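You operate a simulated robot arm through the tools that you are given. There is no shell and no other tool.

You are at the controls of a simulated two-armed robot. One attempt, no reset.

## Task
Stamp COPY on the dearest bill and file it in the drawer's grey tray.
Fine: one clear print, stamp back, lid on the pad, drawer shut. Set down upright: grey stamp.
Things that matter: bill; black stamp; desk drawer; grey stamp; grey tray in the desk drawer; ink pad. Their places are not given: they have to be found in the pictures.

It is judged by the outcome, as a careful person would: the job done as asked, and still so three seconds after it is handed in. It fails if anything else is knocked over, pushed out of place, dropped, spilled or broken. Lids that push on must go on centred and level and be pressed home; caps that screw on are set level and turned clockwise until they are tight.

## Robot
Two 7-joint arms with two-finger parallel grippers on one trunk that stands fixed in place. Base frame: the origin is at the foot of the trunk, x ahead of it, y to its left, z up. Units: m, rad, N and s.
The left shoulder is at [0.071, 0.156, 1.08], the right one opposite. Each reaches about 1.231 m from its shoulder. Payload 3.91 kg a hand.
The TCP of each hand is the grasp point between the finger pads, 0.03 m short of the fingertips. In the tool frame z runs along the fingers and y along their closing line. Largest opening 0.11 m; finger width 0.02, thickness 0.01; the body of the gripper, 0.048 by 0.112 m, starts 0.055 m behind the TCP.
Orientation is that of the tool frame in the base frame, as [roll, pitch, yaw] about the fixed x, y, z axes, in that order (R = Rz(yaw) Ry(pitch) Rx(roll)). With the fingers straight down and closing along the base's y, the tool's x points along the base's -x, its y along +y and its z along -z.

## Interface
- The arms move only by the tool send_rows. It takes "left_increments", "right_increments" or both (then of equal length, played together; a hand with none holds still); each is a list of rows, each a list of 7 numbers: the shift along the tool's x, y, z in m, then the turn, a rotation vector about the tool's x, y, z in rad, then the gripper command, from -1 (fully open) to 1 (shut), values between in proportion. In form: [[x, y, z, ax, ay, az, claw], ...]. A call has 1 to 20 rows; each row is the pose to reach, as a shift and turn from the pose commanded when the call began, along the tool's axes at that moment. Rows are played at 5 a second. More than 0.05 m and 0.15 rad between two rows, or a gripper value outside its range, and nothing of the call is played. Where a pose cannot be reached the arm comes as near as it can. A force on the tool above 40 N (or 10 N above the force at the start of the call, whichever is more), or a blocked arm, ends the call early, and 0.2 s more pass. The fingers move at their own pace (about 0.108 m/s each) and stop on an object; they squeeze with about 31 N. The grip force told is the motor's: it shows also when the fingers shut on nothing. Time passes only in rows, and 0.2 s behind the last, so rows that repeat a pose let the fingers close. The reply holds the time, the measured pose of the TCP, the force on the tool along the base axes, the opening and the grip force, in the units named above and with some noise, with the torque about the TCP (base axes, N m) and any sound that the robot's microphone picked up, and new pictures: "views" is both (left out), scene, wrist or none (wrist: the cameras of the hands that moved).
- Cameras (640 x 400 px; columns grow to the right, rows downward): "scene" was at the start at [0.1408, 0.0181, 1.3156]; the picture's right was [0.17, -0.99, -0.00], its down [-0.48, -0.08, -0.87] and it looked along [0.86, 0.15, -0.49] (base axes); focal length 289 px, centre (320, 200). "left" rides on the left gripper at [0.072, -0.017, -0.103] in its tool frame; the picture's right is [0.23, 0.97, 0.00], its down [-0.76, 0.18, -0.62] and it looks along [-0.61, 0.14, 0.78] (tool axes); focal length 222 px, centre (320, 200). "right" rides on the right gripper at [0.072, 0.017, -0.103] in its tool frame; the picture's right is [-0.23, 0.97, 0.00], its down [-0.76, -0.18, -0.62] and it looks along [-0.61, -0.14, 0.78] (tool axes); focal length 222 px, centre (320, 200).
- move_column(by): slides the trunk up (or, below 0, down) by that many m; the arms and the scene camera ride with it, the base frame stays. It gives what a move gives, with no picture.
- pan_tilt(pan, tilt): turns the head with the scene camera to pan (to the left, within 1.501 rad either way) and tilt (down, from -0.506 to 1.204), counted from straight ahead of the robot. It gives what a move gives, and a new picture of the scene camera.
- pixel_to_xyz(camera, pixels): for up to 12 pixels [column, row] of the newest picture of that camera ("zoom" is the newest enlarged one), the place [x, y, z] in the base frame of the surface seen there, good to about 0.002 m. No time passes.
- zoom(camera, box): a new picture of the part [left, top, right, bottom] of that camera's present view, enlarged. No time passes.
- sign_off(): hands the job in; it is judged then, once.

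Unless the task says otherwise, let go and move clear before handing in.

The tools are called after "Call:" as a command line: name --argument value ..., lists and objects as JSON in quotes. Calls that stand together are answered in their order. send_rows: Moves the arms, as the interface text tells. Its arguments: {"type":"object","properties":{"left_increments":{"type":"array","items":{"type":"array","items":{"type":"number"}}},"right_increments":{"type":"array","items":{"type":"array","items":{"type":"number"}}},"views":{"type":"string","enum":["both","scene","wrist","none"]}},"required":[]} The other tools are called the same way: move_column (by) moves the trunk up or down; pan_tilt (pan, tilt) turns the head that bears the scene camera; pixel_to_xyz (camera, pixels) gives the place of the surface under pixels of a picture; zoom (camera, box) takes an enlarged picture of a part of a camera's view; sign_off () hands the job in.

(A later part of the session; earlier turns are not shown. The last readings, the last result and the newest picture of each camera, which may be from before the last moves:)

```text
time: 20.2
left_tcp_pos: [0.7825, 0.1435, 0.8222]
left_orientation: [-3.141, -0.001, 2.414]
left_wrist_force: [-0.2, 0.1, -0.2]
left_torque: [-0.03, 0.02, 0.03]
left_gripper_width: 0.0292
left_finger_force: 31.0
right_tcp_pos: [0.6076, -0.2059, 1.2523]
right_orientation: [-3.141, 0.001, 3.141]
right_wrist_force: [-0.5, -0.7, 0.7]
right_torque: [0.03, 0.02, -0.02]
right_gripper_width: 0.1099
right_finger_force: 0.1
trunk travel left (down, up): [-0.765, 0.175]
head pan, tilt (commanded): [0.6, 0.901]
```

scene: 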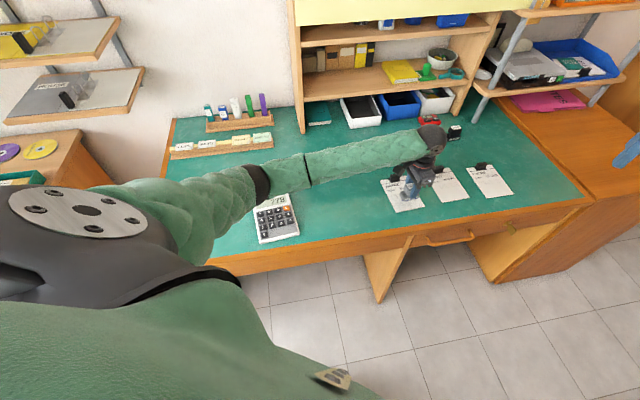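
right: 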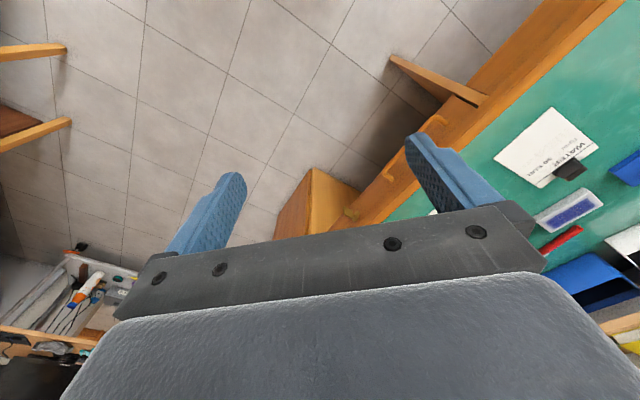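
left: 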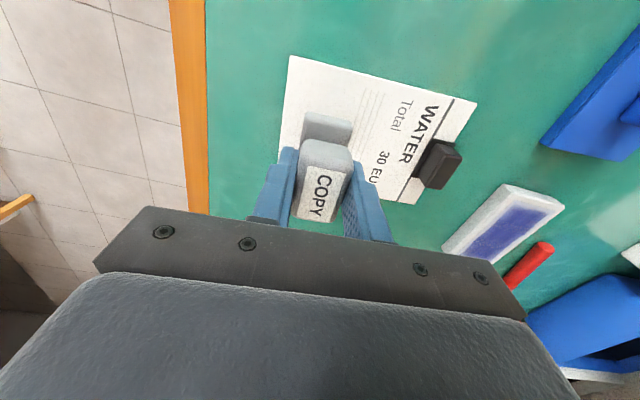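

Call:
pixel_to_xyz --camera "scene" --pixels '[[258, 180], [262, 195], [250, 200], [280, 178]]'

Call:
pixel_to_xyz --camera "left" --pixels '[[291, 57], [476, 100], [412, 203], [280, 140], [352, 122], [378, 95]]'

```text
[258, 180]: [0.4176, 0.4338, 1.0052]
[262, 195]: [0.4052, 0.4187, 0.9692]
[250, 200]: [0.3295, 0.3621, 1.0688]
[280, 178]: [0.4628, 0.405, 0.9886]
```

```text
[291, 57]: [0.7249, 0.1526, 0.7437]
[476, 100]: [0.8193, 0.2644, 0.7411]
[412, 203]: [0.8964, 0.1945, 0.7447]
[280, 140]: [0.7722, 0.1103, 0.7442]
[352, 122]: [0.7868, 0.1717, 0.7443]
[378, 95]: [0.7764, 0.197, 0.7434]
```

The elbow is now about 15 cm clear of the calculator. I'll lower the stamp onto the paper slowly.

Call:
send_rows --left_increments '[[0, 0, 0.012, 0, 0, 0, 1], [0, 0, 0.02, 0, 0, 0, 1], [0, 0, 0.024, 0, 0, 0, 1], [0, 0, 0.026, 0, 0, 0, 1], [0, 0, 0.028, 0, 0, 0, 1]]' --views "none"

```text
time: 21.4
left_tcp_pos: [0.7837, 0.1417, 0.7931]
left_orientation: [-3.141, -0.001, 2.414]
left_wrist_force: [0.1, 0.0, 2.4]
left_torque: [0.05, 0.08, 0.02]
left_gripper_width: 0.0294
left_finger_force: 30.9
right_tcp_pos: [0.6065, -0.2054, 1.2529]
right_orientation: [3.141, 0.0, 3.141]
right_wrist_force: [0.4, 0.4, 0.4]
right_torque: [-0.01, -0.02, 0.01]
right_gripper_width: 0.1101
right_finger_force: 0.0
trunk travel left (down, up): [-0.765, 0.175]
head pan, tilt (commanded): [0.6, 0.901]
```

Contact began at 2.4 N, so I'll press straight down about 3 mm further for a firm print and then lift straight up.

Call:
send_rows --left_increments '[[0, 0, 0.0015, 0, 0, 0, 1], [0, 0, 0.003, 0, 0, 0, 1], [0, 0, 0.003, 0, 0, 0, 1]]' --views "none"

```text
time: 22.2
left_tcp_pos: [0.7821, 0.1426, 0.7929]
left_orientation: [3.138, 0.004, 2.413]
left_wrist_force: [2.0, 1.7, 22.0]
left_torque: [0.1, 0.04, -0.02]
left_gripper_width: 0.0296
left_finger_force: 31.1
right_tcp_pos: [0.6062, -0.2051, 1.2529]
right_orientation: [-3.142, -0.002, -3.141]
right_wrist_force: [-0.1, -0.5, 0.2]
right_torque: [0.02, 0.0, 0.01]
right_gripper_width: 0.11
right_finger_force: 0.1
trunk travel left (down, up): [-0.765, 0.175]
head pan, tilt (commanded): [0.6, 0.901]
```

It pressed with 22 N. Now I'll lift straight up.

Call:
send_rows --left_increments '[[0, 0, -0.004, 0, 0, 0, 1], [0, 0, -0.015, 0, 0, 0, 1], [0, 0, -0.045, 0, 0, 0, 1], [0, 0, -0.085, 0, 0, 0, 1], [0, 0, -0.125, 0, 0, 0, 1], [0, 0, -0.125, 0, 0, 0, 1]]' --views "both"

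```text
time: 23.6
left_tcp_pos: [0.7793, 0.1406, 0.9135]
left_orientation: [-3.14, 0.0, 2.414]
left_wrist_force: [-0.5, -0.9, -0.9]
left_torque: [0.01, 0.03, 0.01]
left_gripper_width: 0.0293
left_finger_force: 30.9
right_tcp_pos: [0.6089, -0.2051, 1.2528]
right_orientation: [-3.14, -0.002, -3.141]
right_wrist_force: [-1.0, -0.2, -0.4]
right_torque: [0.01, -0.01, 0.02]
right_gripper_width: 0.11
right_finger_force: 0.0
trunk travel left (down, up): [-0.765, 0.175]
head pan, tilt (commanded): [0.6, 0.901]
```

scene: 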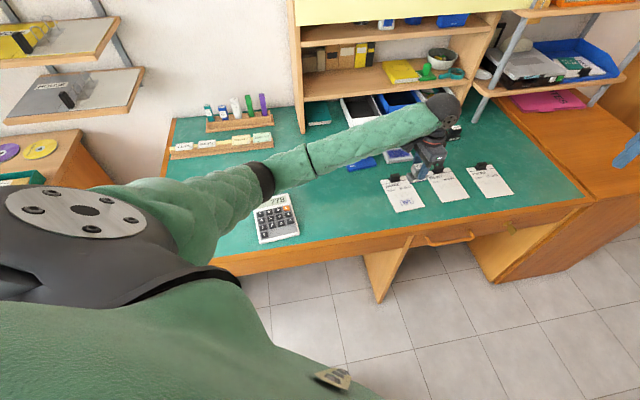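
left: 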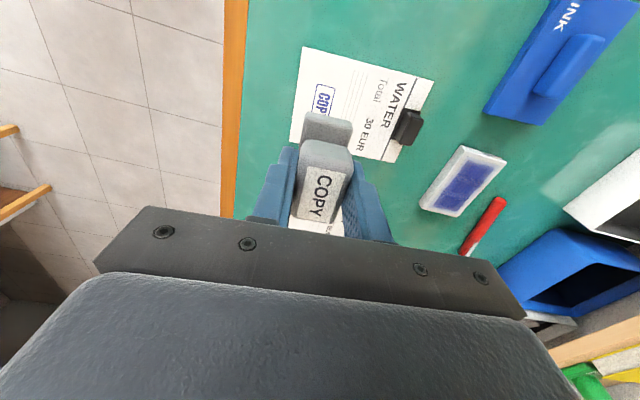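

A blue print shows at (405,202) in the scene. I'll zoom in to check it.

Call:
zoom --camera "scene" --box '[370, 165, 450, 220]'

Call:
pixel_to_xyz --camera "left" --pixels '[[465, 148], [507, 160], [457, 216], [421, 204], [464, 185]]'

```text
7.27 times, centred on (410, 192) of scene
```

zoom: 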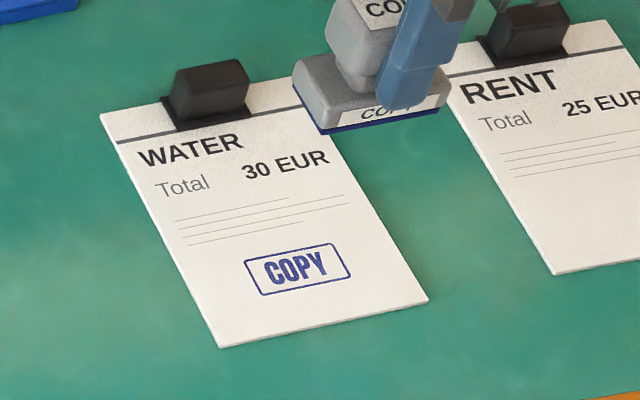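

```text
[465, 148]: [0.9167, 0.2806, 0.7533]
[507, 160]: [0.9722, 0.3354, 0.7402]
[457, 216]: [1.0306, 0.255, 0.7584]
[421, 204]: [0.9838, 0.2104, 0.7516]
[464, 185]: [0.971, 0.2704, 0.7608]
```

The print is crisp and complete in the blank area. Now I'll carry the stamp back towards its original spot at (1.0695,0.167), restoring its original yaw.

Call:
send_rows --left_increments '[[-0.0281, 0.0298, -0.0052, 0, 0, 0.022, 1], [-0.0563, 0.0597, -0.0104, 0, 0, 0.044, 1], [-0.0844, 0.0895, -0.0156, 0, 0, 0.066, 1], [-0.1126, 0.1193, -0.0209, 0, 0, 0.088, 1], [-0.1407, 0.1491, -0.0261, 0, 0, 0.11, 1], [-0.1689, 0.179, -0.0313, 0, 0, 0.132, 1], [-0.197, 0.2088, -0.0365, 0, 0, 0.154, 1], [-0.197, 0.2088, -0.0365, 0, 0, 0.154, 1]]' --views "both"

```text
time: 25.4
left_tcp_pos: [1.0694, 0.1675, 0.9502]
left_orientation: [3.141, -0.001, 2.26]
left_wrist_force: [0.9, 0.3, -0.4]
left_torque: [-0.01, -0.02, -0.03]
left_gripper_width: 0.0292
left_finger_force: 31.1
right_tcp_pos: [0.6083, -0.2041, 1.2516]
right_orientation: [-3.141, -0.001, -3.141]
right_wrist_force: [-0.3, 1.4, -0.2]
right_torque: [-0.01, 0.01, 0.02]
right_gripper_width: 0.11
right_finger_force: 0.0
trunk travel left (down, up): [-0.765, 0.175]
head pan, tilt (commanded): [0.6, 0.901]
```

scene: 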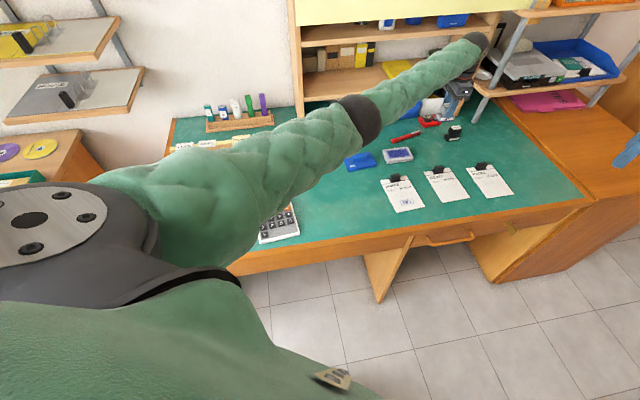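
left: 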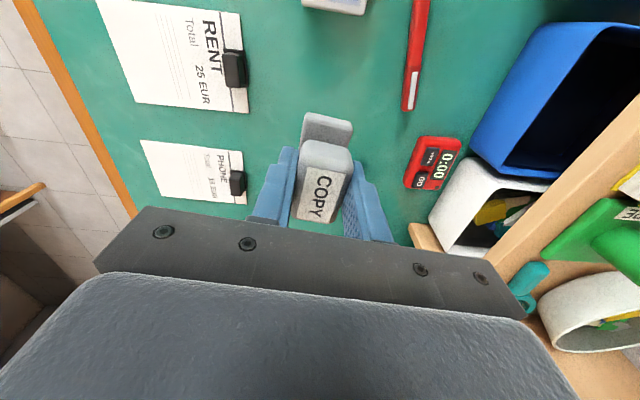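

The hand is above the original spot with a clear path. I'll lower the trunk 0.13 m to bring the stamp near the desk while keeping reach.

Call:
move_column --by -0.13

Call:
send_rows --left_increments '[[0, 0, 0.012, 0, 0, 0, 1], [0, 0, 0.02, 0, 0, 0, 1], [0, 0, 0.024, 0, 0, 0, 1], [0, 0, 0.026, 0, 0, 0, 1], [0, 0, 0.026, 0, 0, 0, 1]]' --views "both"

```text
time: 27.0
left_tcp_pos: [1.0694, 0.1672, 0.8201]
left_orientation: [-3.141, 0.0, 2.262]
left_wrist_force: [1.0, -0.4, -0.5]
left_torque: [0.02, -0.04, 0.01]
left_gripper_width: 0.0294
left_finger_force: 31.0
right_tcp_pos: [0.6057, -0.2043, 1.1231]
right_orientation: [-3.141, 0.0, 3.141]
right_wrist_force: [0.4, 0.0, 1.0]
right_torque: [0.01, -0.01, 0.02]
right_gripper_width: 0.1098
right_finger_force: 0.0
trunk travel left (down, up): [-0.635, 0.305]
head pan, tilt (commanded): [0.6, 0.901]
```

```text
time: 28.2
left_tcp_pos: [1.069, 0.1679, 0.7927]
left_orientation: [3.141, 0.0, 2.26]
left_wrist_force: [0.2, -0.2, -0.8]
left_torque: [-0.04, 0.01, 0.01]
left_gripper_width: 0.0298
left_finger_force: 31.1
right_tcp_pos: [0.6063, -0.2052, 1.1222]
right_orientation: [3.141, 0.0, 3.141]
right_wrist_force: [0.0, -0.1, 0.2]
right_torque: [0.01, 0.01, 0.0]
right_gripper_width: 0.1098
right_finger_force: 0.1
trunk travel left (down, up): [-0.635, 0.305]
head pan, tilt (commanded): [0.6, 0.901]
```

scene: 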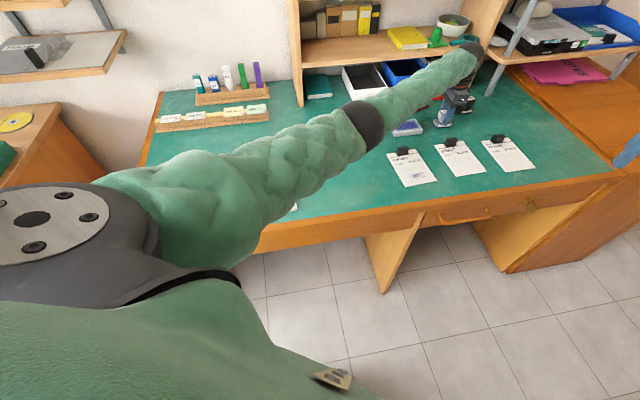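
left: 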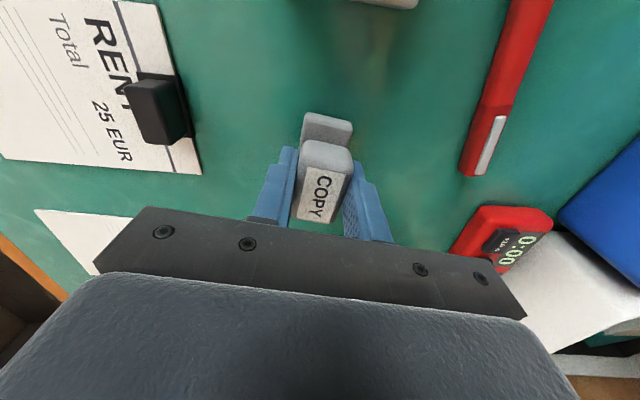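

The wrist view nearly matches the one at the pick-up. I'll lower by millimetres until light contact.

Call:
send_rows --left_increments '[[0, 0, 0.001, 0, 0, 0, 1], [0, 0, 0.0018, 0, 0, 0, 1], [0, 0, 0.0018, 0, 0, 0, 1]]' --views "none"

```text
time: 29.0
left_tcp_pos: [1.0695, 0.1672, 0.7914]
left_orientation: [3.141, 0.001, 2.261]
left_wrist_force: [0.3, -0.5, -0.7]
left_torque: [0.0, -0.02, 0.0]
left_gripper_width: 0.0298
left_finger_force: 30.9
right_tcp_pos: [0.6066, -0.2051, 1.1227]
right_orientation: [3.141, -0.001, -3.141]
right_wrist_force: [-0.1, -0.1, -0.2]
right_torque: [-0.03, 0.02, 0.03]
right_gripper_width: 0.1099
right_finger_force: 0.1
trunk travel left (down, up): [-0.635, 0.305]
head pan, tilt (commanded): [0.6, 0.901]
```

Call:
send_rows --left_increments '[[0, 0, 0.0008, 0, 0, 0, 1], [0, 0, 0.0016, 0, 0, 0, 1], [0, 0, 0.0016, 0, 0, 0, 1]]' --views "none"

```text
time: 29.8
left_tcp_pos: [1.069, 0.1673, 0.7905]
left_orientation: [-3.142, 0.002, 2.261]
left_wrist_force: [0.4, -0.4, -1.3]
left_torque: [-0.05, 0.02, -0.03]
left_gripper_width: 0.0294
left_finger_force: 30.6
right_tcp_pos: [0.6064, -0.2046, 1.1217]
right_orientation: [3.141, 0.0, -3.141]
right_wrist_force: [0.1, -0.3, 0.1]
right_torque: [-0.05, -0.02, 0.01]
right_gripper_width: 0.1102
right_finger_force: 0.1
trunk travel left (down, up): [-0.635, 0.305]
head pan, tilt (commanded): [0.6, 0.901]
```

Call:
send_rows --left_increments '[[0, 0, 0.0008, 0, 0, 0, 1], [0, 0, 0.0016, 0, 0, 0, 1], [0, 0, 0.0016, 0, 0, 0, 1]]' --views "none"

```text
time: 30.6
left_tcp_pos: [1.07, 0.1668, 0.7906]
left_orientation: [3.141, 0.001, 2.258]
left_wrist_force: [3.2, 2.5, 6.5]
left_torque: [0.13, -0.04, -0.04]
left_gripper_width: 0.0294
left_finger_force: 30.7
right_tcp_pos: [0.6066, -0.205, 1.1225]
right_orientation: [-3.14, -0.001, 3.141]
right_wrist_force: [-0.4, 0.2, -0.3]
right_torque: [0.02, 0.0, -0.02]
right_gripper_width: 0.1099
right_finger_force: 0.0
trunk travel left (down, up): [-0.635, 0.305]
head pan, tilt (commanded): [0.6, 0.901]
```

Contact reached 6.5 N, so the stamp is standing on the desk. I'll ease off slightly, open and rise.

Call:
send_rows --left_increments '[[0, 0, -0.0009, 0, 0, 0, 1], [0, 0, -0.0009, 0, 0, 0, -0.1], [0, 0, -0.0009, 0, 0, 0, -0.2], [0, 0, -0.0009, 0, 0, 0, -0.2], [0, 0, -0.02, 0, 0, 0, -0.2], [0, 0, -0.05, 0, 0, 0, -0.2], [0, 0, -0.08, 0, 0, 0, -0.2], [0, 0, -0.08, 0, 0, 0, -0.2]]' --views "both"

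```text
time: 32.4
left_tcp_pos: [1.0692, 0.1663, 0.8705]
left_orientation: [-3.141, 0.0, 2.26]
left_wrist_force: [0.7, 0.2, -0.6]
left_torque: [0.0, 0.0, 0.0]
left_gripper_width: 0.0659
left_finger_force: 0.0
right_tcp_pos: [0.6075, -0.2054, 1.1223]
right_orientation: [3.141, -0.002, 3.141]
right_wrist_force: [-0.5, -0.3, 0.0]
right_torque: [-0.01, 0.0, 0.01]
right_gripper_width: 0.11
right_finger_force: 0.0
trunk travel left (down, up): [-0.635, 0.305]
head pan, tilt (commanded): [0.6, 0.901]
```

scene: 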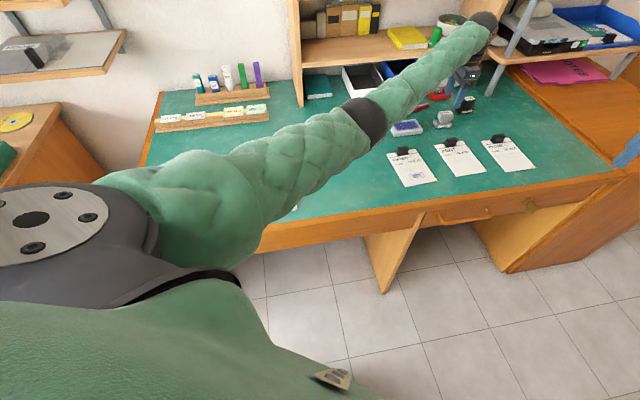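
left: 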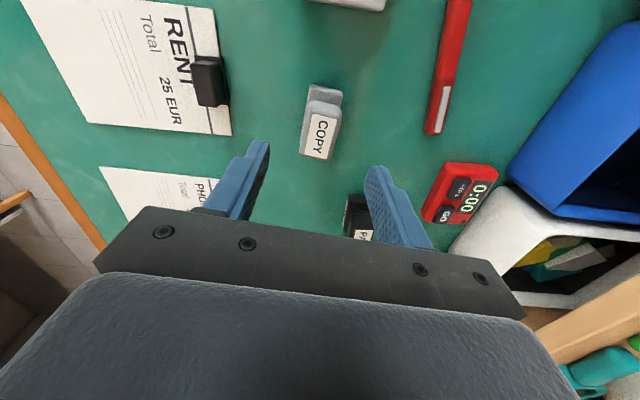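

The stamp stands upright in its place. Next I'll raise the trunk to keep the elbow clear and move over the blue lid at about (0.857,0.374).

Call:
move_column --by 0.14

Call:
send_rows --left_increments '[[0.042, -0.0045, 0, 0, 0, -0.014, -0.2], [0.0841, -0.0091, 0, 0, 0, -0.028, -0.2], [0.1262, -0.0136, 0.01, 0, 0, -0.042, -0.2], [0.1682, -0.0182, 0.025, 0, 0, -0.056, -0.2], [0.2103, -0.0227, 0.04, 0, 0, -0.07, -0.2], [0.2523, -0.0273, 0.06, 0, 0, -0.084, -0.2], [0.2944, -0.0318, 0.08, 0, 0, -0.096, -0.2], [0.2944, -0.0318, 0.1, 0, 0, -0.096, -0.2], [0.2944, -0.0318, 0.1, 0, 0, -0.096, -0.2]]' --views "both"

```text
time: 34.0
left_tcp_pos: [1.0684, 0.1656, 1.0105]
left_orientation: [-3.14, -0.001, 2.259]
left_wrist_force: [-0.7, -0.2, -0.4]
left_torque: [-0.04, -0.01, 0.02]
left_gripper_width: 0.066
left_finger_force: 0.1
right_tcp_pos: [0.6072, -0.2043, 1.2628]
right_orientation: [-3.141, -0.003, 3.141]
right_wrist_force: [0.3, -0.4, 0.2]
right_torque: [-0.01, -0.02, 0.03]
right_gripper_width: 0.1101
right_finger_force: 0.1
trunk travel left (down, up): [-0.775, 0.165]
head pan, tilt (commanded): [0.6, 0.901]
```

```text
time: 36.0
left_tcp_pos: [0.8581, 0.3732, 0.9123]
left_orientation: [-3.14, 0.001, 2.358]
left_wrist_force: [0.2, 0.1, 0.2]
left_torque: [0.01, 0.0, -0.01]
left_gripper_width: 0.0659
left_finger_force: 0.1
right_tcp_pos: [0.6068, -0.2039, 1.2628]
right_orientation: [-3.14, -0.001, -3.141]
right_wrist_force: [-0.8, 0.0, 0.3]
right_torque: [-0.03, 0.02, -0.01]
right_gripper_width: 0.1101
right_finger_force: 0.0
trunk travel left (down, up): [-0.775, 0.165]
head pan, tilt (commanded): [0.6, 0.901]
```

scene: 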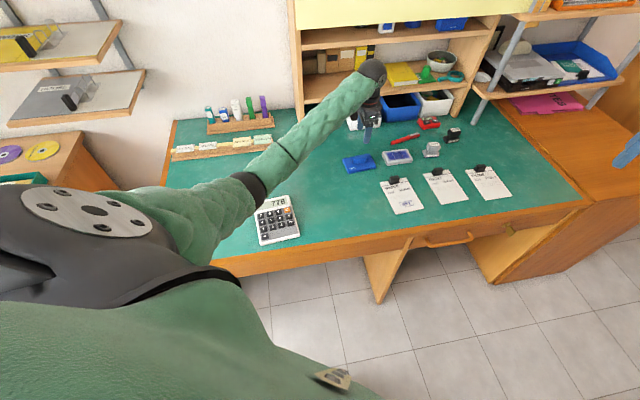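
left: 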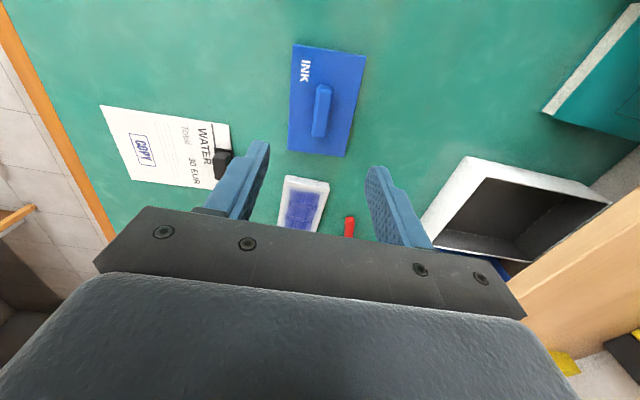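

Call:
zoom --camera "left" --box '[240, 30, 420, 170]'

```text
2.86 times, centred on (330, 100) of left
```

zoom: 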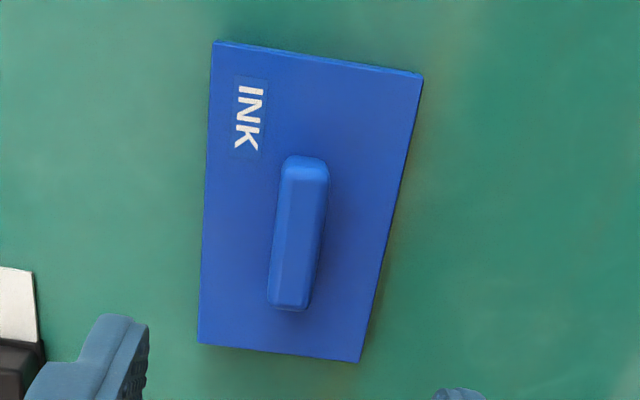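

Call:
pixel_to_xyz --camera "zoom" --pixels '[[215, 44], [420, 78], [358, 358], [200, 340], [290, 160], [325, 163], [302, 300], [273, 297], [300, 230], [250, 250], [360, 250]]'

Call:
pixel_to_xyz --camera "left" --pixels '[[287, 178], [329, 184], [319, 231], [279, 224], [300, 210], [293, 193], [318, 196]]'

```text
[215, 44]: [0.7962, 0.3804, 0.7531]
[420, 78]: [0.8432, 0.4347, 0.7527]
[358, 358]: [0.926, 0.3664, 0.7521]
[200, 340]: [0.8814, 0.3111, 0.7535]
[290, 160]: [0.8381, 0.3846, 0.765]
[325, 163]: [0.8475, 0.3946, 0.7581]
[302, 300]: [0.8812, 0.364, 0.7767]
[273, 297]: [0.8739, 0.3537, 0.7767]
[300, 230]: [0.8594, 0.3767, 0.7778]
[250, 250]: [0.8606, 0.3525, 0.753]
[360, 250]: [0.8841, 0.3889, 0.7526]
```

```text
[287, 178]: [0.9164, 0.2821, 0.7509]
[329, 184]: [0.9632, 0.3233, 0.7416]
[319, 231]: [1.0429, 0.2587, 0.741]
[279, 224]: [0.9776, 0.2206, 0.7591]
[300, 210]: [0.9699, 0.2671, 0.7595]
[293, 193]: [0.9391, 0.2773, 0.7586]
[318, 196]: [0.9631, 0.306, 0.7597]
```

The lid centre is (0.8615,0.3735), yaw -39.6°, with its handle top at z 0.778. I'll align the yaw, descend partway and check.

Call:
send_rows --left_increments '[[-0.0012, 0.0012, 0.03, 0, 0, -0.045, -0.2], [-0.0025, 0.0025, 0.06, 0, 0, -0.091, -0.2], [-0.0025, 0.0025, 0.08, 0, 0, -0.091, -0.2], [-0.0025, 0.0025, 0.08, 0, 0, -0.091, -0.2]]' --views "wrist"

Call:
zoom --camera "left" --box '[230, 60, 410, 200]'

```text
time: 37.0
left_tcp_pos: [0.8622, 0.3716, 0.8317]
left_orientation: [-3.141, -0.001, 2.446]
left_wrist_force: [-0.2, -0.3, 0.2]
left_torque: [-0.01, -0.02, 0.0]
left_gripper_width: 0.0658
left_finger_force: 0.1
right_tcp_pos: [0.6066, -0.2051, 1.2622]
right_orientation: [-3.141, -0.001, 3.141]
right_wrist_force: [-0.8, -0.3, -0.2]
right_torque: [0.02, -0.02, -0.02]
right_gripper_width: 0.11
right_finger_force: 0.0
trunk travel left (down, up): [-0.775, 0.165]
head pan, tilt (commanded): [0.6, 0.901]
```

left: 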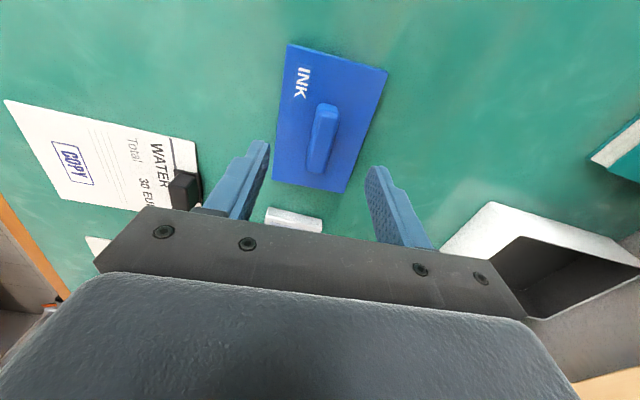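

```text
2.86 times, centred on (320, 130) of left
```

zoom: 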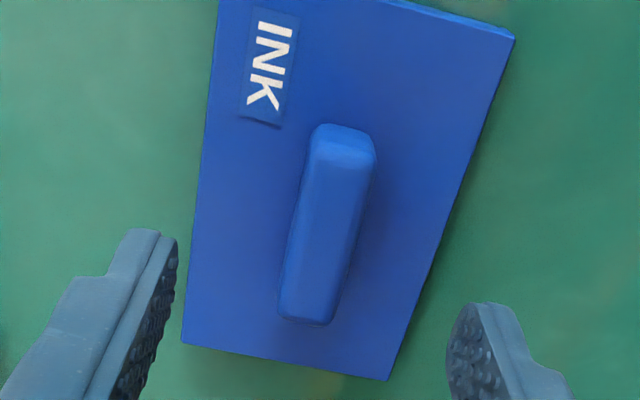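

Call:
pixel_to_xyz --camera "zoom" --pixels '[[317, 150], [368, 160], [328, 310], [284, 305], [325, 235], [300, 235], [352, 235], [184, 342], [385, 378], [512, 40], [240, 280], [400, 280]]'

```text
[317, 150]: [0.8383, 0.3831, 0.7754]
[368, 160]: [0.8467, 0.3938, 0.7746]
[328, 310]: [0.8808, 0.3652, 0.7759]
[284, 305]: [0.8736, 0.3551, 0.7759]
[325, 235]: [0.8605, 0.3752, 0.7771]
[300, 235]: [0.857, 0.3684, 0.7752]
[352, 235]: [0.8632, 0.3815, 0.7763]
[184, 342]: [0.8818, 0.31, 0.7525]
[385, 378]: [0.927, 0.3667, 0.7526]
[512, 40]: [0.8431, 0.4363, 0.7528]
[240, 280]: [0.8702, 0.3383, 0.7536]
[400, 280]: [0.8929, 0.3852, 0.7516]
```

The handle centre is about (0.860,0.374), well between the fingers. I'll descend to put the fingertips just above the lid face and grip the handle.

Call:
send_rows --left_increments '[[0, 0, 0.02, 0, 0, 0, -0.2], [0, 0, 0.035, 0, 0, 0, -0.2], [0, 0, 0.0445, 0, 0, 0, -0.2], [0, 0, 0.0445, 0, 0, 0, 0.3], [0, 0, 0.0445, 0, 0, 0, 1], [0, 0, 0.0445, 0, 0, 0, 1], [0, 0, 0.0445, 0, 0, 0, 1]]' --views "both"

```text
time: 38.6
left_tcp_pos: [0.8591, 0.3719, 0.7863]
left_orientation: [3.14, 0.0, 2.446]
left_wrist_force: [-0.2, -1.6, 0.0]
left_torque: [0.04, 0.0, 0.03]
left_gripper_width: 0.017
left_finger_force: 31.2
right_tcp_pos: [0.6069, -0.205, 1.2635]
right_orientation: [3.142, -0.001, 3.141]
right_wrist_force: [-0.1, 0.2, 0.1]
right_torque: [0.01, -0.04, -0.01]
right_gripper_width: 0.1102
right_finger_force: 0.1
trunk travel left (down, up): [-0.775, 0.165]
head pan, tilt (commanded): [0.6, 0.901]
```

scene: 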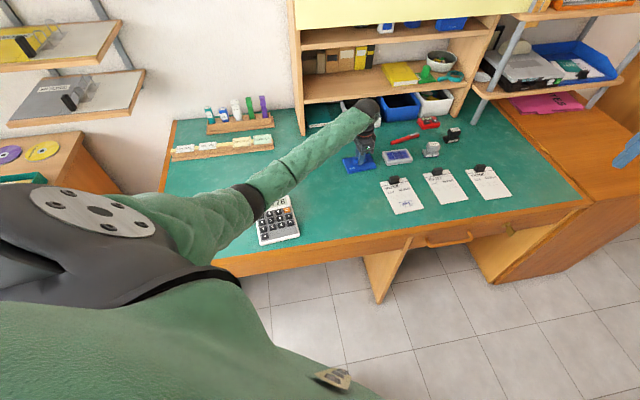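
left: 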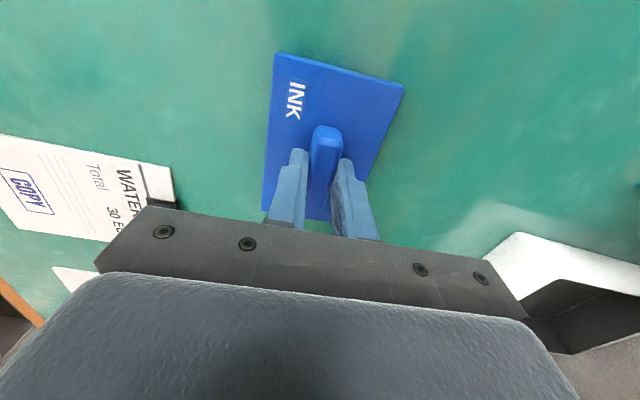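

Gripped at width 0.017. I'll lift the lid a little and remeasure the pad from the scene camera at the same time.

Call:
send_rows --left_increments '[[0, 0, -0.015, 0, 0, 0, 1], [0, 0, -0.045, 0, 0, 0, 1], [0, 0, -0.075, 0, 0, 0, 1], [0, 0, -0.075, 0, 0, 0, 1]]' --views "both"

Call:
zoom --camera "scene" --box '[373, 140, 421, 170]'

```text
time: 39.6
left_tcp_pos: [0.8603, 0.3729, 0.8615]
left_orientation: [-3.137, -0.001, 2.446]
left_wrist_force: [0.0, 0.7, -0.2]
left_torque: [0.0, 0.0, 0.03]
left_gripper_width: 0.0167
left_finger_force: 31.0
right_tcp_pos: [0.6073, -0.2052, 1.2623]
right_orientation: [-3.14, -0.001, -3.141]
right_wrist_force: [0.2, -0.2, 1.3]
right_torque: [0.02, -0.01, -0.03]
right_gripper_width: 0.11
right_finger_force: 0.1
trunk travel left (down, up): [-0.775, 0.165]
head pan, tilt (commanded): [0.6, 0.901]
```

scene: 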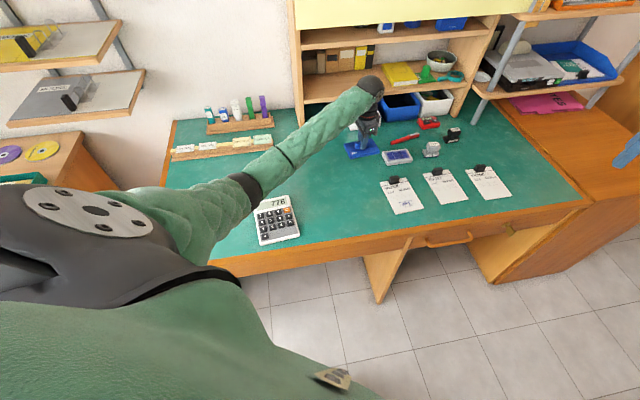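
left: 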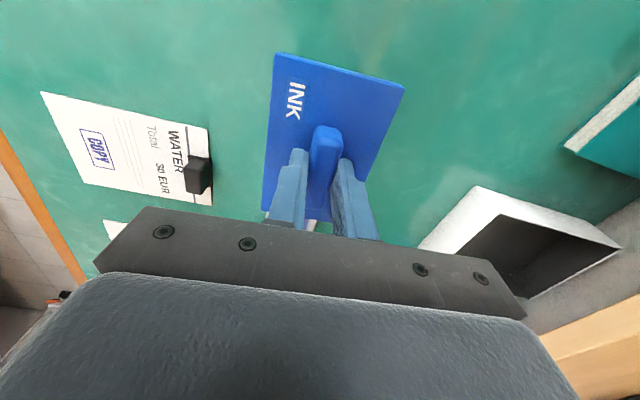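

```text
13.33 times, centred on (397, 155) of scene
```

zoom: 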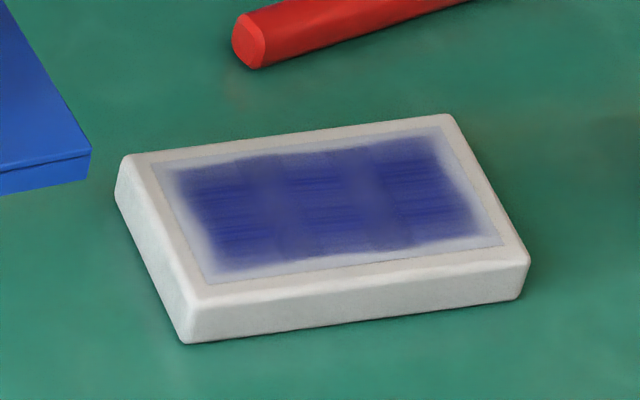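

Call:
pixel_to_xyz --camera "zoom" --pixels '[[126, 160], [447, 117], [527, 260], [190, 310], [157, 166], [440, 128], [502, 245], [208, 283], [325, 205], [290, 138], [350, 285], [485, 190]]'

Call:
pixel_to_xyz --camera "left" --pixels '[[277, 53], [403, 86], [264, 180], [376, 155], [345, 110], [270, 120], [390, 118], [340, 70]]'

```text
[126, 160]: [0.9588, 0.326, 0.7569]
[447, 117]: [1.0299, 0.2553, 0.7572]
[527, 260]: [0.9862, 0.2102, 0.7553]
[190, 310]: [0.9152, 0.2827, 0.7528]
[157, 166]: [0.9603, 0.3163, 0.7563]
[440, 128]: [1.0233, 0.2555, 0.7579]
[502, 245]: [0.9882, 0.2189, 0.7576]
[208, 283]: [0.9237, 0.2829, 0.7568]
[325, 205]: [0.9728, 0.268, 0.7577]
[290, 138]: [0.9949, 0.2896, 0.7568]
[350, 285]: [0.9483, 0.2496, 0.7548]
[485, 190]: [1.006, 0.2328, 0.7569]
```

```text
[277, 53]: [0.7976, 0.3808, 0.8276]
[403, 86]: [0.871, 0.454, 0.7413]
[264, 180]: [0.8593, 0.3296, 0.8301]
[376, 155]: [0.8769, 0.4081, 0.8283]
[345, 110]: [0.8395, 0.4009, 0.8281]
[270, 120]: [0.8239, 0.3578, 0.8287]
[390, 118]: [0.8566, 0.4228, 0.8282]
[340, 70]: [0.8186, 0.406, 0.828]
```

The pad centre is (0.9732,0.2682) at yaw -44.8°, and the held lid is centred on the TCP at -39.8°. I'll carry the lid over the pad and turn it 5°.

Call:
send_rows --left_increments '[[-0.0384, -0.0024, 0, 0, 0, 0.022, 1], [-0.0769, -0.0048, 0, 0, 0, 0.044, 1], [-0.1153, -0.0071, 0, 0, 0, 0.066, 1], [-0.1537, -0.0095, 0, 0, 0, 0.088, 1], [-0.1537, -0.0095, 0, 0, 0, 0.088, 1], [-0.1537, -0.0095, 0.02, 0, 0, 0.088, 1], [-0.1537, -0.0095, 0.02, 0, 0, 0.088, 1]]' --views "both"

Call:
zoom --camera "scene" --box '[365, 130, 429, 170]'

```text
time: 41.2
left_tcp_pos: [0.9735, 0.2672, 0.8411]
left_orientation: [3.141, 0.001, 2.36]
left_wrist_force: [-0.4, 0.7, -0.5]
left_torque: [0.01, 0.01, -0.02]
left_gripper_width: 0.0168
left_finger_force: 31.3
right_tcp_pos: [0.6077, -0.2051, 1.2616]
right_orientation: [-3.14, -0.001, 3.141]
right_wrist_force: [0.3, -0.2, 0.1]
right_torque: [0.02, 0.01, -0.01]
right_gripper_width: 0.11
right_finger_force: 0.0
trunk travel left (down, up): [-0.775, 0.165]
head pan, tilt (commanded): [0.6, 0.901]
```

scene: 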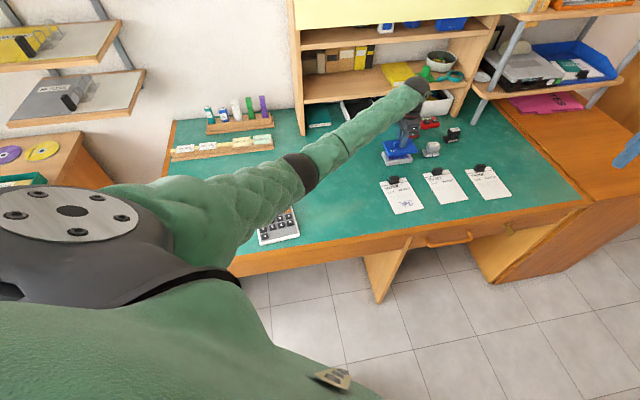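
left: 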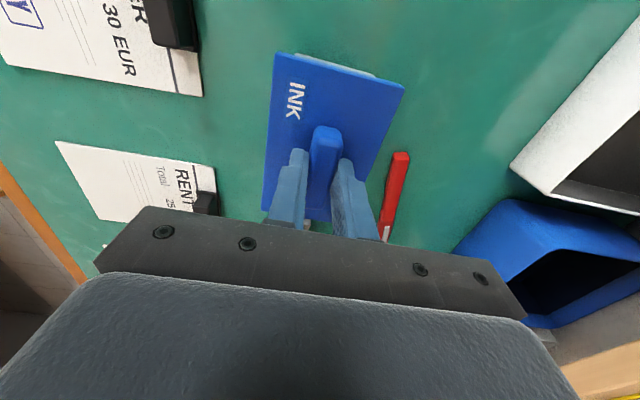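

```text
10.00 times, centred on (397, 150) of scene
```

zoom: 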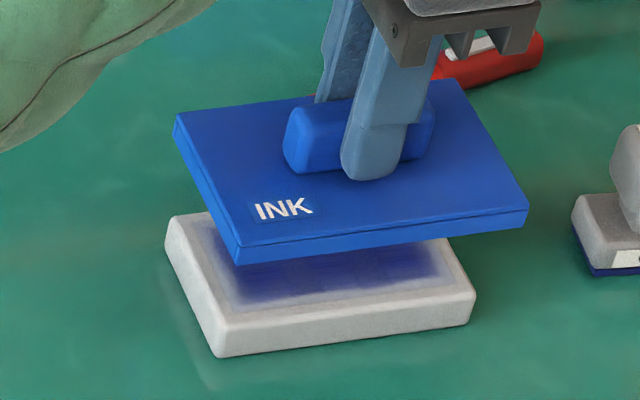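

Call:
pixel_to_xyz --camera "zoom" --pixels '[[177, 124], [455, 84], [526, 204], [237, 247], [218, 338], [170, 222], [472, 290], [445, 240], [205, 185], [380, 226], [490, 145]]'

Call:
pixel_to_xyz --camera "left" --pixels '[[278, 55], [402, 88], [265, 180], [375, 155], [270, 120], [388, 120], [340, 72]]'

```text
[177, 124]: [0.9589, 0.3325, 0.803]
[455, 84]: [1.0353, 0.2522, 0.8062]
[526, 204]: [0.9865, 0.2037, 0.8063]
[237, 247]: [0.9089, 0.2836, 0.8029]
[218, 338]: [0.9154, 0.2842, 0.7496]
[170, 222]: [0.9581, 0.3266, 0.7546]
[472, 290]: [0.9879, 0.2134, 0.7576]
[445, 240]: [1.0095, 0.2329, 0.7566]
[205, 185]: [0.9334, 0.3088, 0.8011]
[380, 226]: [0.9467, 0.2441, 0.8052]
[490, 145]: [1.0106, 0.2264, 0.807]
```

```text
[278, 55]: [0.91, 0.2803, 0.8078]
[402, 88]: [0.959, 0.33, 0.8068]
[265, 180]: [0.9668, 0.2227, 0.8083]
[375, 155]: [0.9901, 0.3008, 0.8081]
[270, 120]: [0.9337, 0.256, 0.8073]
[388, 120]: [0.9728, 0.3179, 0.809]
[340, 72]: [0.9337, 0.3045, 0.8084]
```

The lid corners average to (0.973,0.268), within a millimetre of the pad centre, and it's level. I'll lower it onto the pad while watching the force.

Call:
send_rows --left_increments '[[0, 0, 0.02, 0, 0, 0, 1], [0, 0, 0.03, 0, 0, 0, 1], [0, 0, 0.034, 0, 0, 0, 1], [0, 0, 0.036, 0, 0, 0, 1], [0, 0, 0.038, 0, 0, 0, 1], [0, 0, 0.038, 0, 0, 0, 1]]' --views "both"

Call:
zoom --camera "scene" --box '[365, 130, 429, 170]'

```text
time: 42.6
left_tcp_pos: [0.9726, 0.2674, 0.803]
left_orientation: [3.141, 0.001, 2.36]
left_wrist_force: [1.0, 0.7, 0.2]
left_torque: [0.02, -0.02, 0.01]
left_gripper_width: 0.0166
left_finger_force: 31.0
right_tcp_pos: [0.6069, -0.2059, 1.262]
right_orientation: [3.14, 0.002, 3.141]
right_wrist_force: [0.6, 0.7, -0.4]
right_torque: [-0.03, 0.0, 0.02]
right_gripper_width: 0.1102
right_finger_force: 0.1
trunk travel left (down, up): [-0.775, 0.165]
head pan, tilt (commanded): [0.6, 0.901]
```

scene: 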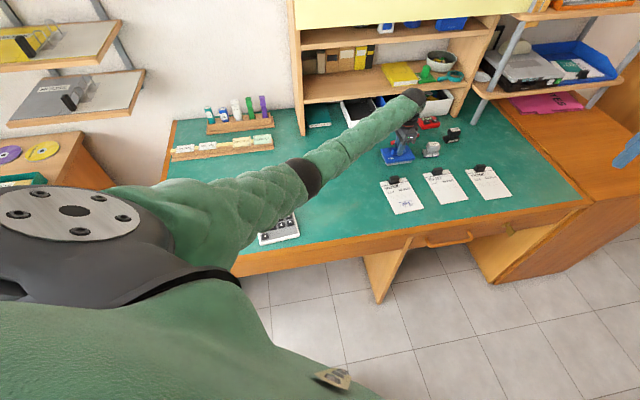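
left: 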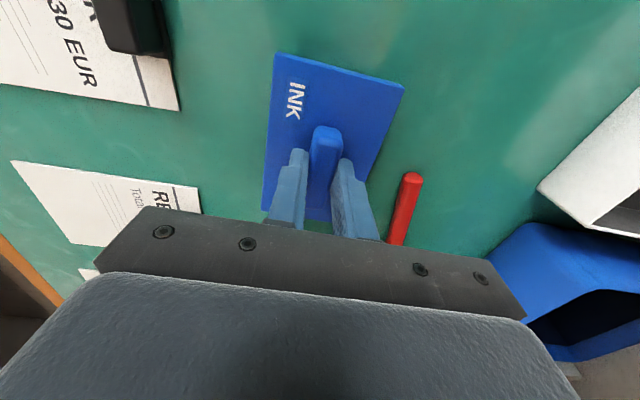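

```text
10.00 times, centred on (397, 150) of scene
```

zoom: 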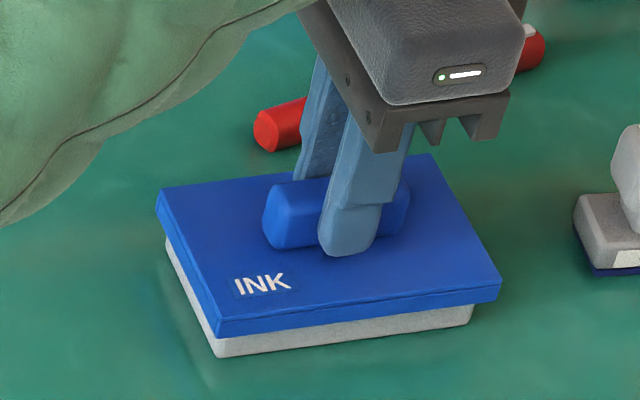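

The lid is aligned and just starting over the pad rim, with no force yet. I'll keep lowering gently.

Call:
send_rows --left_increments '[[0, 0, 0.0015, 0, 0, 0, 1], [0, 0, 0.003, 0, 0, 0, 1], [0, 0, 0.0045, 0, 0, 0, 1], [0, 0, 0.0045, 0, 0, 0, 1]]' --views "none"

```text
time: 43.6
left_tcp_pos: [0.9726, 0.2674, 0.7987]
left_orientation: [-3.141, 0.0, 2.36]
left_wrist_force: [0.0, 0.3, 0.0]
left_torque: [0.0, 0.02, 0.0]
left_gripper_width: 0.017
left_finger_force: 31.4
right_tcp_pos: [0.6073, -0.2042, 1.2627]
right_orientation: [3.141, 0.001, -3.141]
right_wrist_force: [0.6, -1.1, 1.0]
right_torque: [-0.02, -0.01, 0.01]
right_gripper_width: 0.1098
right_finger_force: 0.0
trunk travel left (down, up): [-0.775, 0.165]
head pan, tilt (commanded): [0.6, 0.901]
```

Call:
send_rows --left_increments '[[0, 0, 0.001, 0, 0, 0, 1], [0, 0, 0.002, 0, 0, 0, 1], [0, 0, 0.003, 0, 0, 0, 1], [0, 0, 0.004, 0, 0, 0, 1], [0, 0, 0.004, 0, 0, 0, 1]]' --views "none"

```text
time: 44.8
left_tcp_pos: [0.9721, 0.2671, 0.795]
left_orientation: [3.142, 0.0, 2.36]
left_wrist_force: [0.7, 0.5, 3.3]
left_torque: [0.08, -0.02, 0.03]
left_gripper_width: 0.0167
left_finger_force: 31.3
right_tcp_pos: [0.6078, -0.2052, 1.2626]
right_orientation: [3.141, 0.001, 3.141]
right_wrist_force: [-0.9, -0.4, -0.4]
right_torque: [0.01, 0.03, 0.02]
right_gripper_width: 0.11
right_finger_force: 0.2
trunk travel left (down, up): [-0.775, 0.165]
head pan, tilt (commanded): [0.6, 0.901]
```

Contact begins at z 0.795, about where it should be nearly home. I'll press firmly.

Call:
send_rows --left_increments '[[0, 0, 0.0015, 0, 0, 0, 1], [0, 0, 0.003, 0, 0, 0, 1], [0, 0, 0.0045, 0, 0, 0, 1], [0, 0, 0.0045, 0, 0, 0, 1]]' --views "both"

Call:
zoom --camera "scene" --box '[365, 130, 429, 170]'

```text
time: 45.8
left_tcp_pos: [0.9713, 0.2662, 0.7932]
left_orientation: [3.14, 0.002, 2.36]
left_wrist_force: [5.5, 2.0, 19.7]
left_torque: [-0.02, -0.11, -0.04]
left_gripper_width: 0.0165
left_finger_force: 30.6
right_tcp_pos: [0.6059, -0.2048, 1.2631]
right_orientation: [3.141, 0.0, -3.141]
right_wrist_force: [-0.9, -0.1, 0.5]
right_torque: [0.02, 0.02, -0.01]
right_gripper_width: 0.1101
right_finger_force: 0.0
trunk travel left (down, up): [-0.775, 0.165]
head pan, tilt (commanded): [0.6, 0.901]
```

scene: 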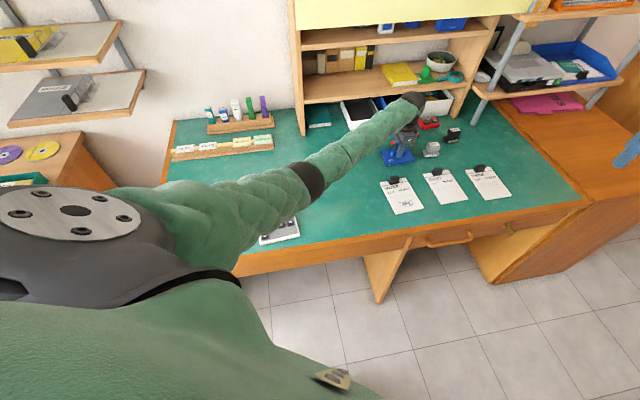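
left: 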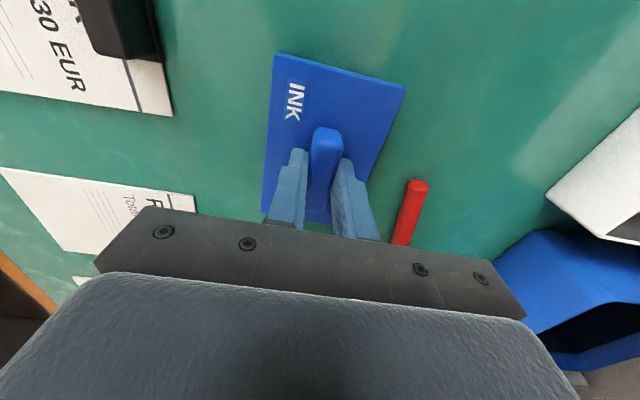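

```text
10.00 times, centred on (397, 150) of scene
```

zoom: 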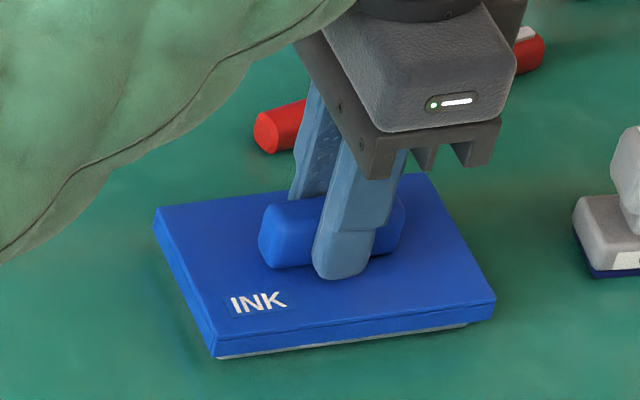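

Call:
pixel_to_xyz --camera "zoom" --pixels '[[160, 212], [430, 180], [488, 297], [220, 335], [190, 270], [360, 315], [465, 240], [250, 202], [280, 290]]'

Call:
pixel_to_xyz --camera "left" --pixels '[[280, 58], [400, 90], [267, 180], [374, 150], [330, 75], [270, 130], [355, 130]]'

```text
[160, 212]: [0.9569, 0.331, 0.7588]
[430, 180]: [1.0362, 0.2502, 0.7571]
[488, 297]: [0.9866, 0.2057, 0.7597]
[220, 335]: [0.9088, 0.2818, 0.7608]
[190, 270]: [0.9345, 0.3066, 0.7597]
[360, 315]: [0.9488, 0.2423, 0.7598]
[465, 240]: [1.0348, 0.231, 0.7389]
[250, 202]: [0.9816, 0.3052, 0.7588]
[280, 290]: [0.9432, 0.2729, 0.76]
```

```text
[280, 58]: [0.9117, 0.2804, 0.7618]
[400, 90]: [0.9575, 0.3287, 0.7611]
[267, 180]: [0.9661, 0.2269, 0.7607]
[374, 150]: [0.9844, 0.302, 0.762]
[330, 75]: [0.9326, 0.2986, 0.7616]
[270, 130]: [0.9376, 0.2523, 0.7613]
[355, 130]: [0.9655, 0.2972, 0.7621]
```

The lid top reads 0.760–0.762 at all points, level and seated. I'll give one slightly firmer push to be sure it's home.

Call:
send_rows --left_increments '[[0, 0, 0.001, 0, 0, 0, 1], [0, 0, 0.002, 0, 0, 0, 1], [0, 0, 0.002, 0, 0, 0, 1]]' --views "none"

```text
time: 46.6
left_tcp_pos: [0.9706, 0.2679, 0.7911]
left_orientation: [3.139, 0.0, 2.359]
left_wrist_force: [4.8, 1.2, 22.5]
left_torque: [0.06, -0.07, 0.05]
left_gripper_width: 0.0169
left_finger_force: 30.9
right_tcp_pos: [0.6054, -0.2047, 1.2632]
right_orientation: [-3.14, -0.001, -3.141]
right_wrist_force: [-0.6, 0.3, 0.4]
right_torque: [0.03, 0.01, 0.01]
right_gripper_width: 0.11
right_finger_force: 0.1
trunk travel left (down, up): [-0.775, 0.165]
head pan, tilt (commanded): [0.6, 0.901]
```

Call:
send_rows --left_increments '[[0, 0, 0.001, 0, 0, 0, 1], [0, 0, 0.002, 0, 0, 0, 1], [0, 0, 0.002, 0, 0, 0, 1]]' --views "wrist"

Call:
pixel_to_xyz --camera "left" --pixels '[[280, 58], [400, 90], [267, 180], [374, 150], [330, 75], [270, 130], [355, 130]]'

```text
time: 47.4
left_tcp_pos: [0.9713, 0.2659, 0.7918]
left_orientation: [3.139, 0.002, 2.361]
left_wrist_force: [-1.7, -0.6, 32.2]
left_torque: [0.12, 0.24, -0.01]
left_gripper_width: 0.0168
left_finger_force: 31.5
right_tcp_pos: [0.6056, -0.2056, 1.2643]
right_orientation: [3.141, 0.003, 3.14]
right_wrist_force: [-0.4, 1.2, -0.2]
right_torque: [-0.02, 0.0, 0.02]
right_gripper_width: 0.1098
right_finger_force: 0.1
trunk travel left (down, up): [-0.775, 0.165]
head pan, tilt (commanded): [0.6, 0.901]
```

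left: 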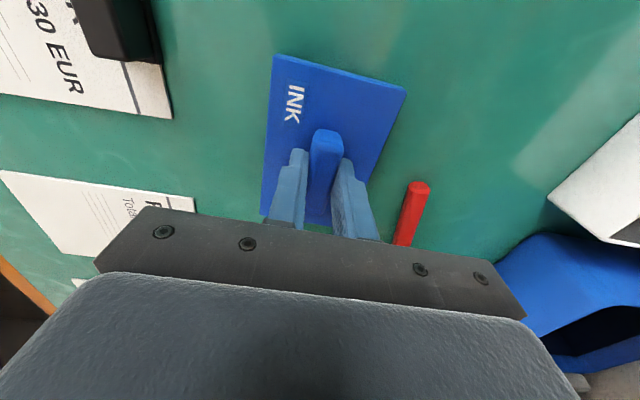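

```text
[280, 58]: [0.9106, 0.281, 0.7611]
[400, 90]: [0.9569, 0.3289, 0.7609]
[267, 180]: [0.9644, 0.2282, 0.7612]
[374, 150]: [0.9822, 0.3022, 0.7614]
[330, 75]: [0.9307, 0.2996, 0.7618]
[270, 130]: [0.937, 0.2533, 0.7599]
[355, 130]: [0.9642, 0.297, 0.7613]
```

With 32 N on it the lid no longer moves, so it's home and level at 0.761. I'll ease off, open and rise.

Call:
send_rows --left_increments '[[0, 0, -0.003, 0, 0, 0, 1], [0, 0, -0.005, 0, 0, 0, 1], [0, 0, -0.005, 0, 0, 0, 0.5], [0, 0, -0.005, 0, 0, 0, 0.2], [0, 0, -0.005, 0, 0, 0, 0.2], [0, 0, -0.02, 0, 0, 0, 0.2], [0, 0, -0.05, 0, 0, 0, 0.2], [0, 0, -0.09, 0, 0, 0, 0.2], [0, 0, -0.13, 0, 0, 0, 0.2], [0, 0, -0.13, 0, 0, 0, 0.2]]' --views "both"

Call:
zoom --camera "scene" --box '[365, 130, 429, 170]'

```text
time: 49.6
left_tcp_pos: [0.9713, 0.2679, 0.9167]
left_orientation: [-3.14, 0.0, 2.36]
left_wrist_force: [-0.2, -0.3, -0.1]
left_torque: [-0.01, 0.03, 0.02]
left_gripper_width: 0.0441
left_finger_force: 0.1
right_tcp_pos: [0.6069, -0.204, 1.2627]
right_orientation: [-3.141, -0.002, -3.141]
right_wrist_force: [0.8, 0.4, 0.2]
right_torque: [0.0, 0.03, -0.02]
right_gripper_width: 0.1099
right_finger_force: 0.1
trunk travel left (down, up): [-0.775, 0.165]
head pan, tilt (commanded): [0.6, 0.901]
```

scene: 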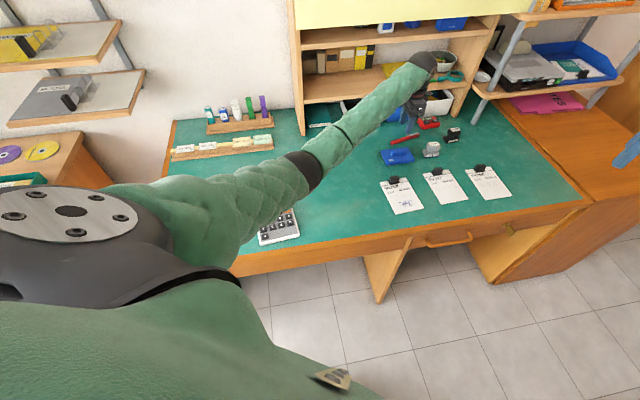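
left: 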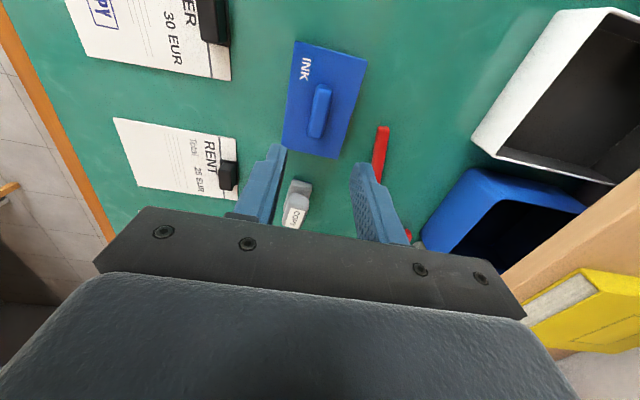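

```text
10.00 times, centred on (397, 150) of scene
```

zoom: 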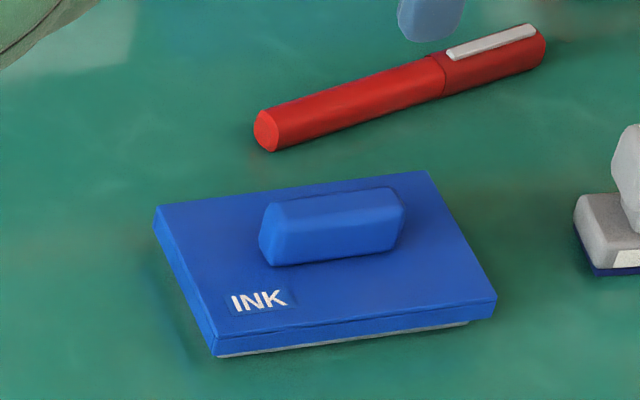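

Call:
pixel_to_xyz --camera "zoom" --pixels '[[162, 212], [425, 178], [486, 296], [222, 333], [350, 310], [240, 205], [455, 240], [190, 270]]'

Call:
zoom --camera "scene" --box '[415, 120, 479, 160]'

```text
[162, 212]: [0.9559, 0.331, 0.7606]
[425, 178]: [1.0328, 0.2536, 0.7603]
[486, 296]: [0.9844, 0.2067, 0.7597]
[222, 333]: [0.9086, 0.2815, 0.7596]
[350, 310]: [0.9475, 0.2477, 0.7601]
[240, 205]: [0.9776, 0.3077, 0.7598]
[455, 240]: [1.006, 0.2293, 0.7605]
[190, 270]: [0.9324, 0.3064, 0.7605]
```

```text
10.00 times, centred on (447, 140) of scene
```

zoom: 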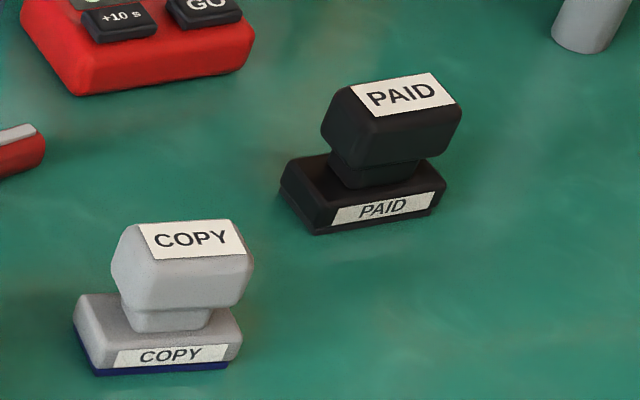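

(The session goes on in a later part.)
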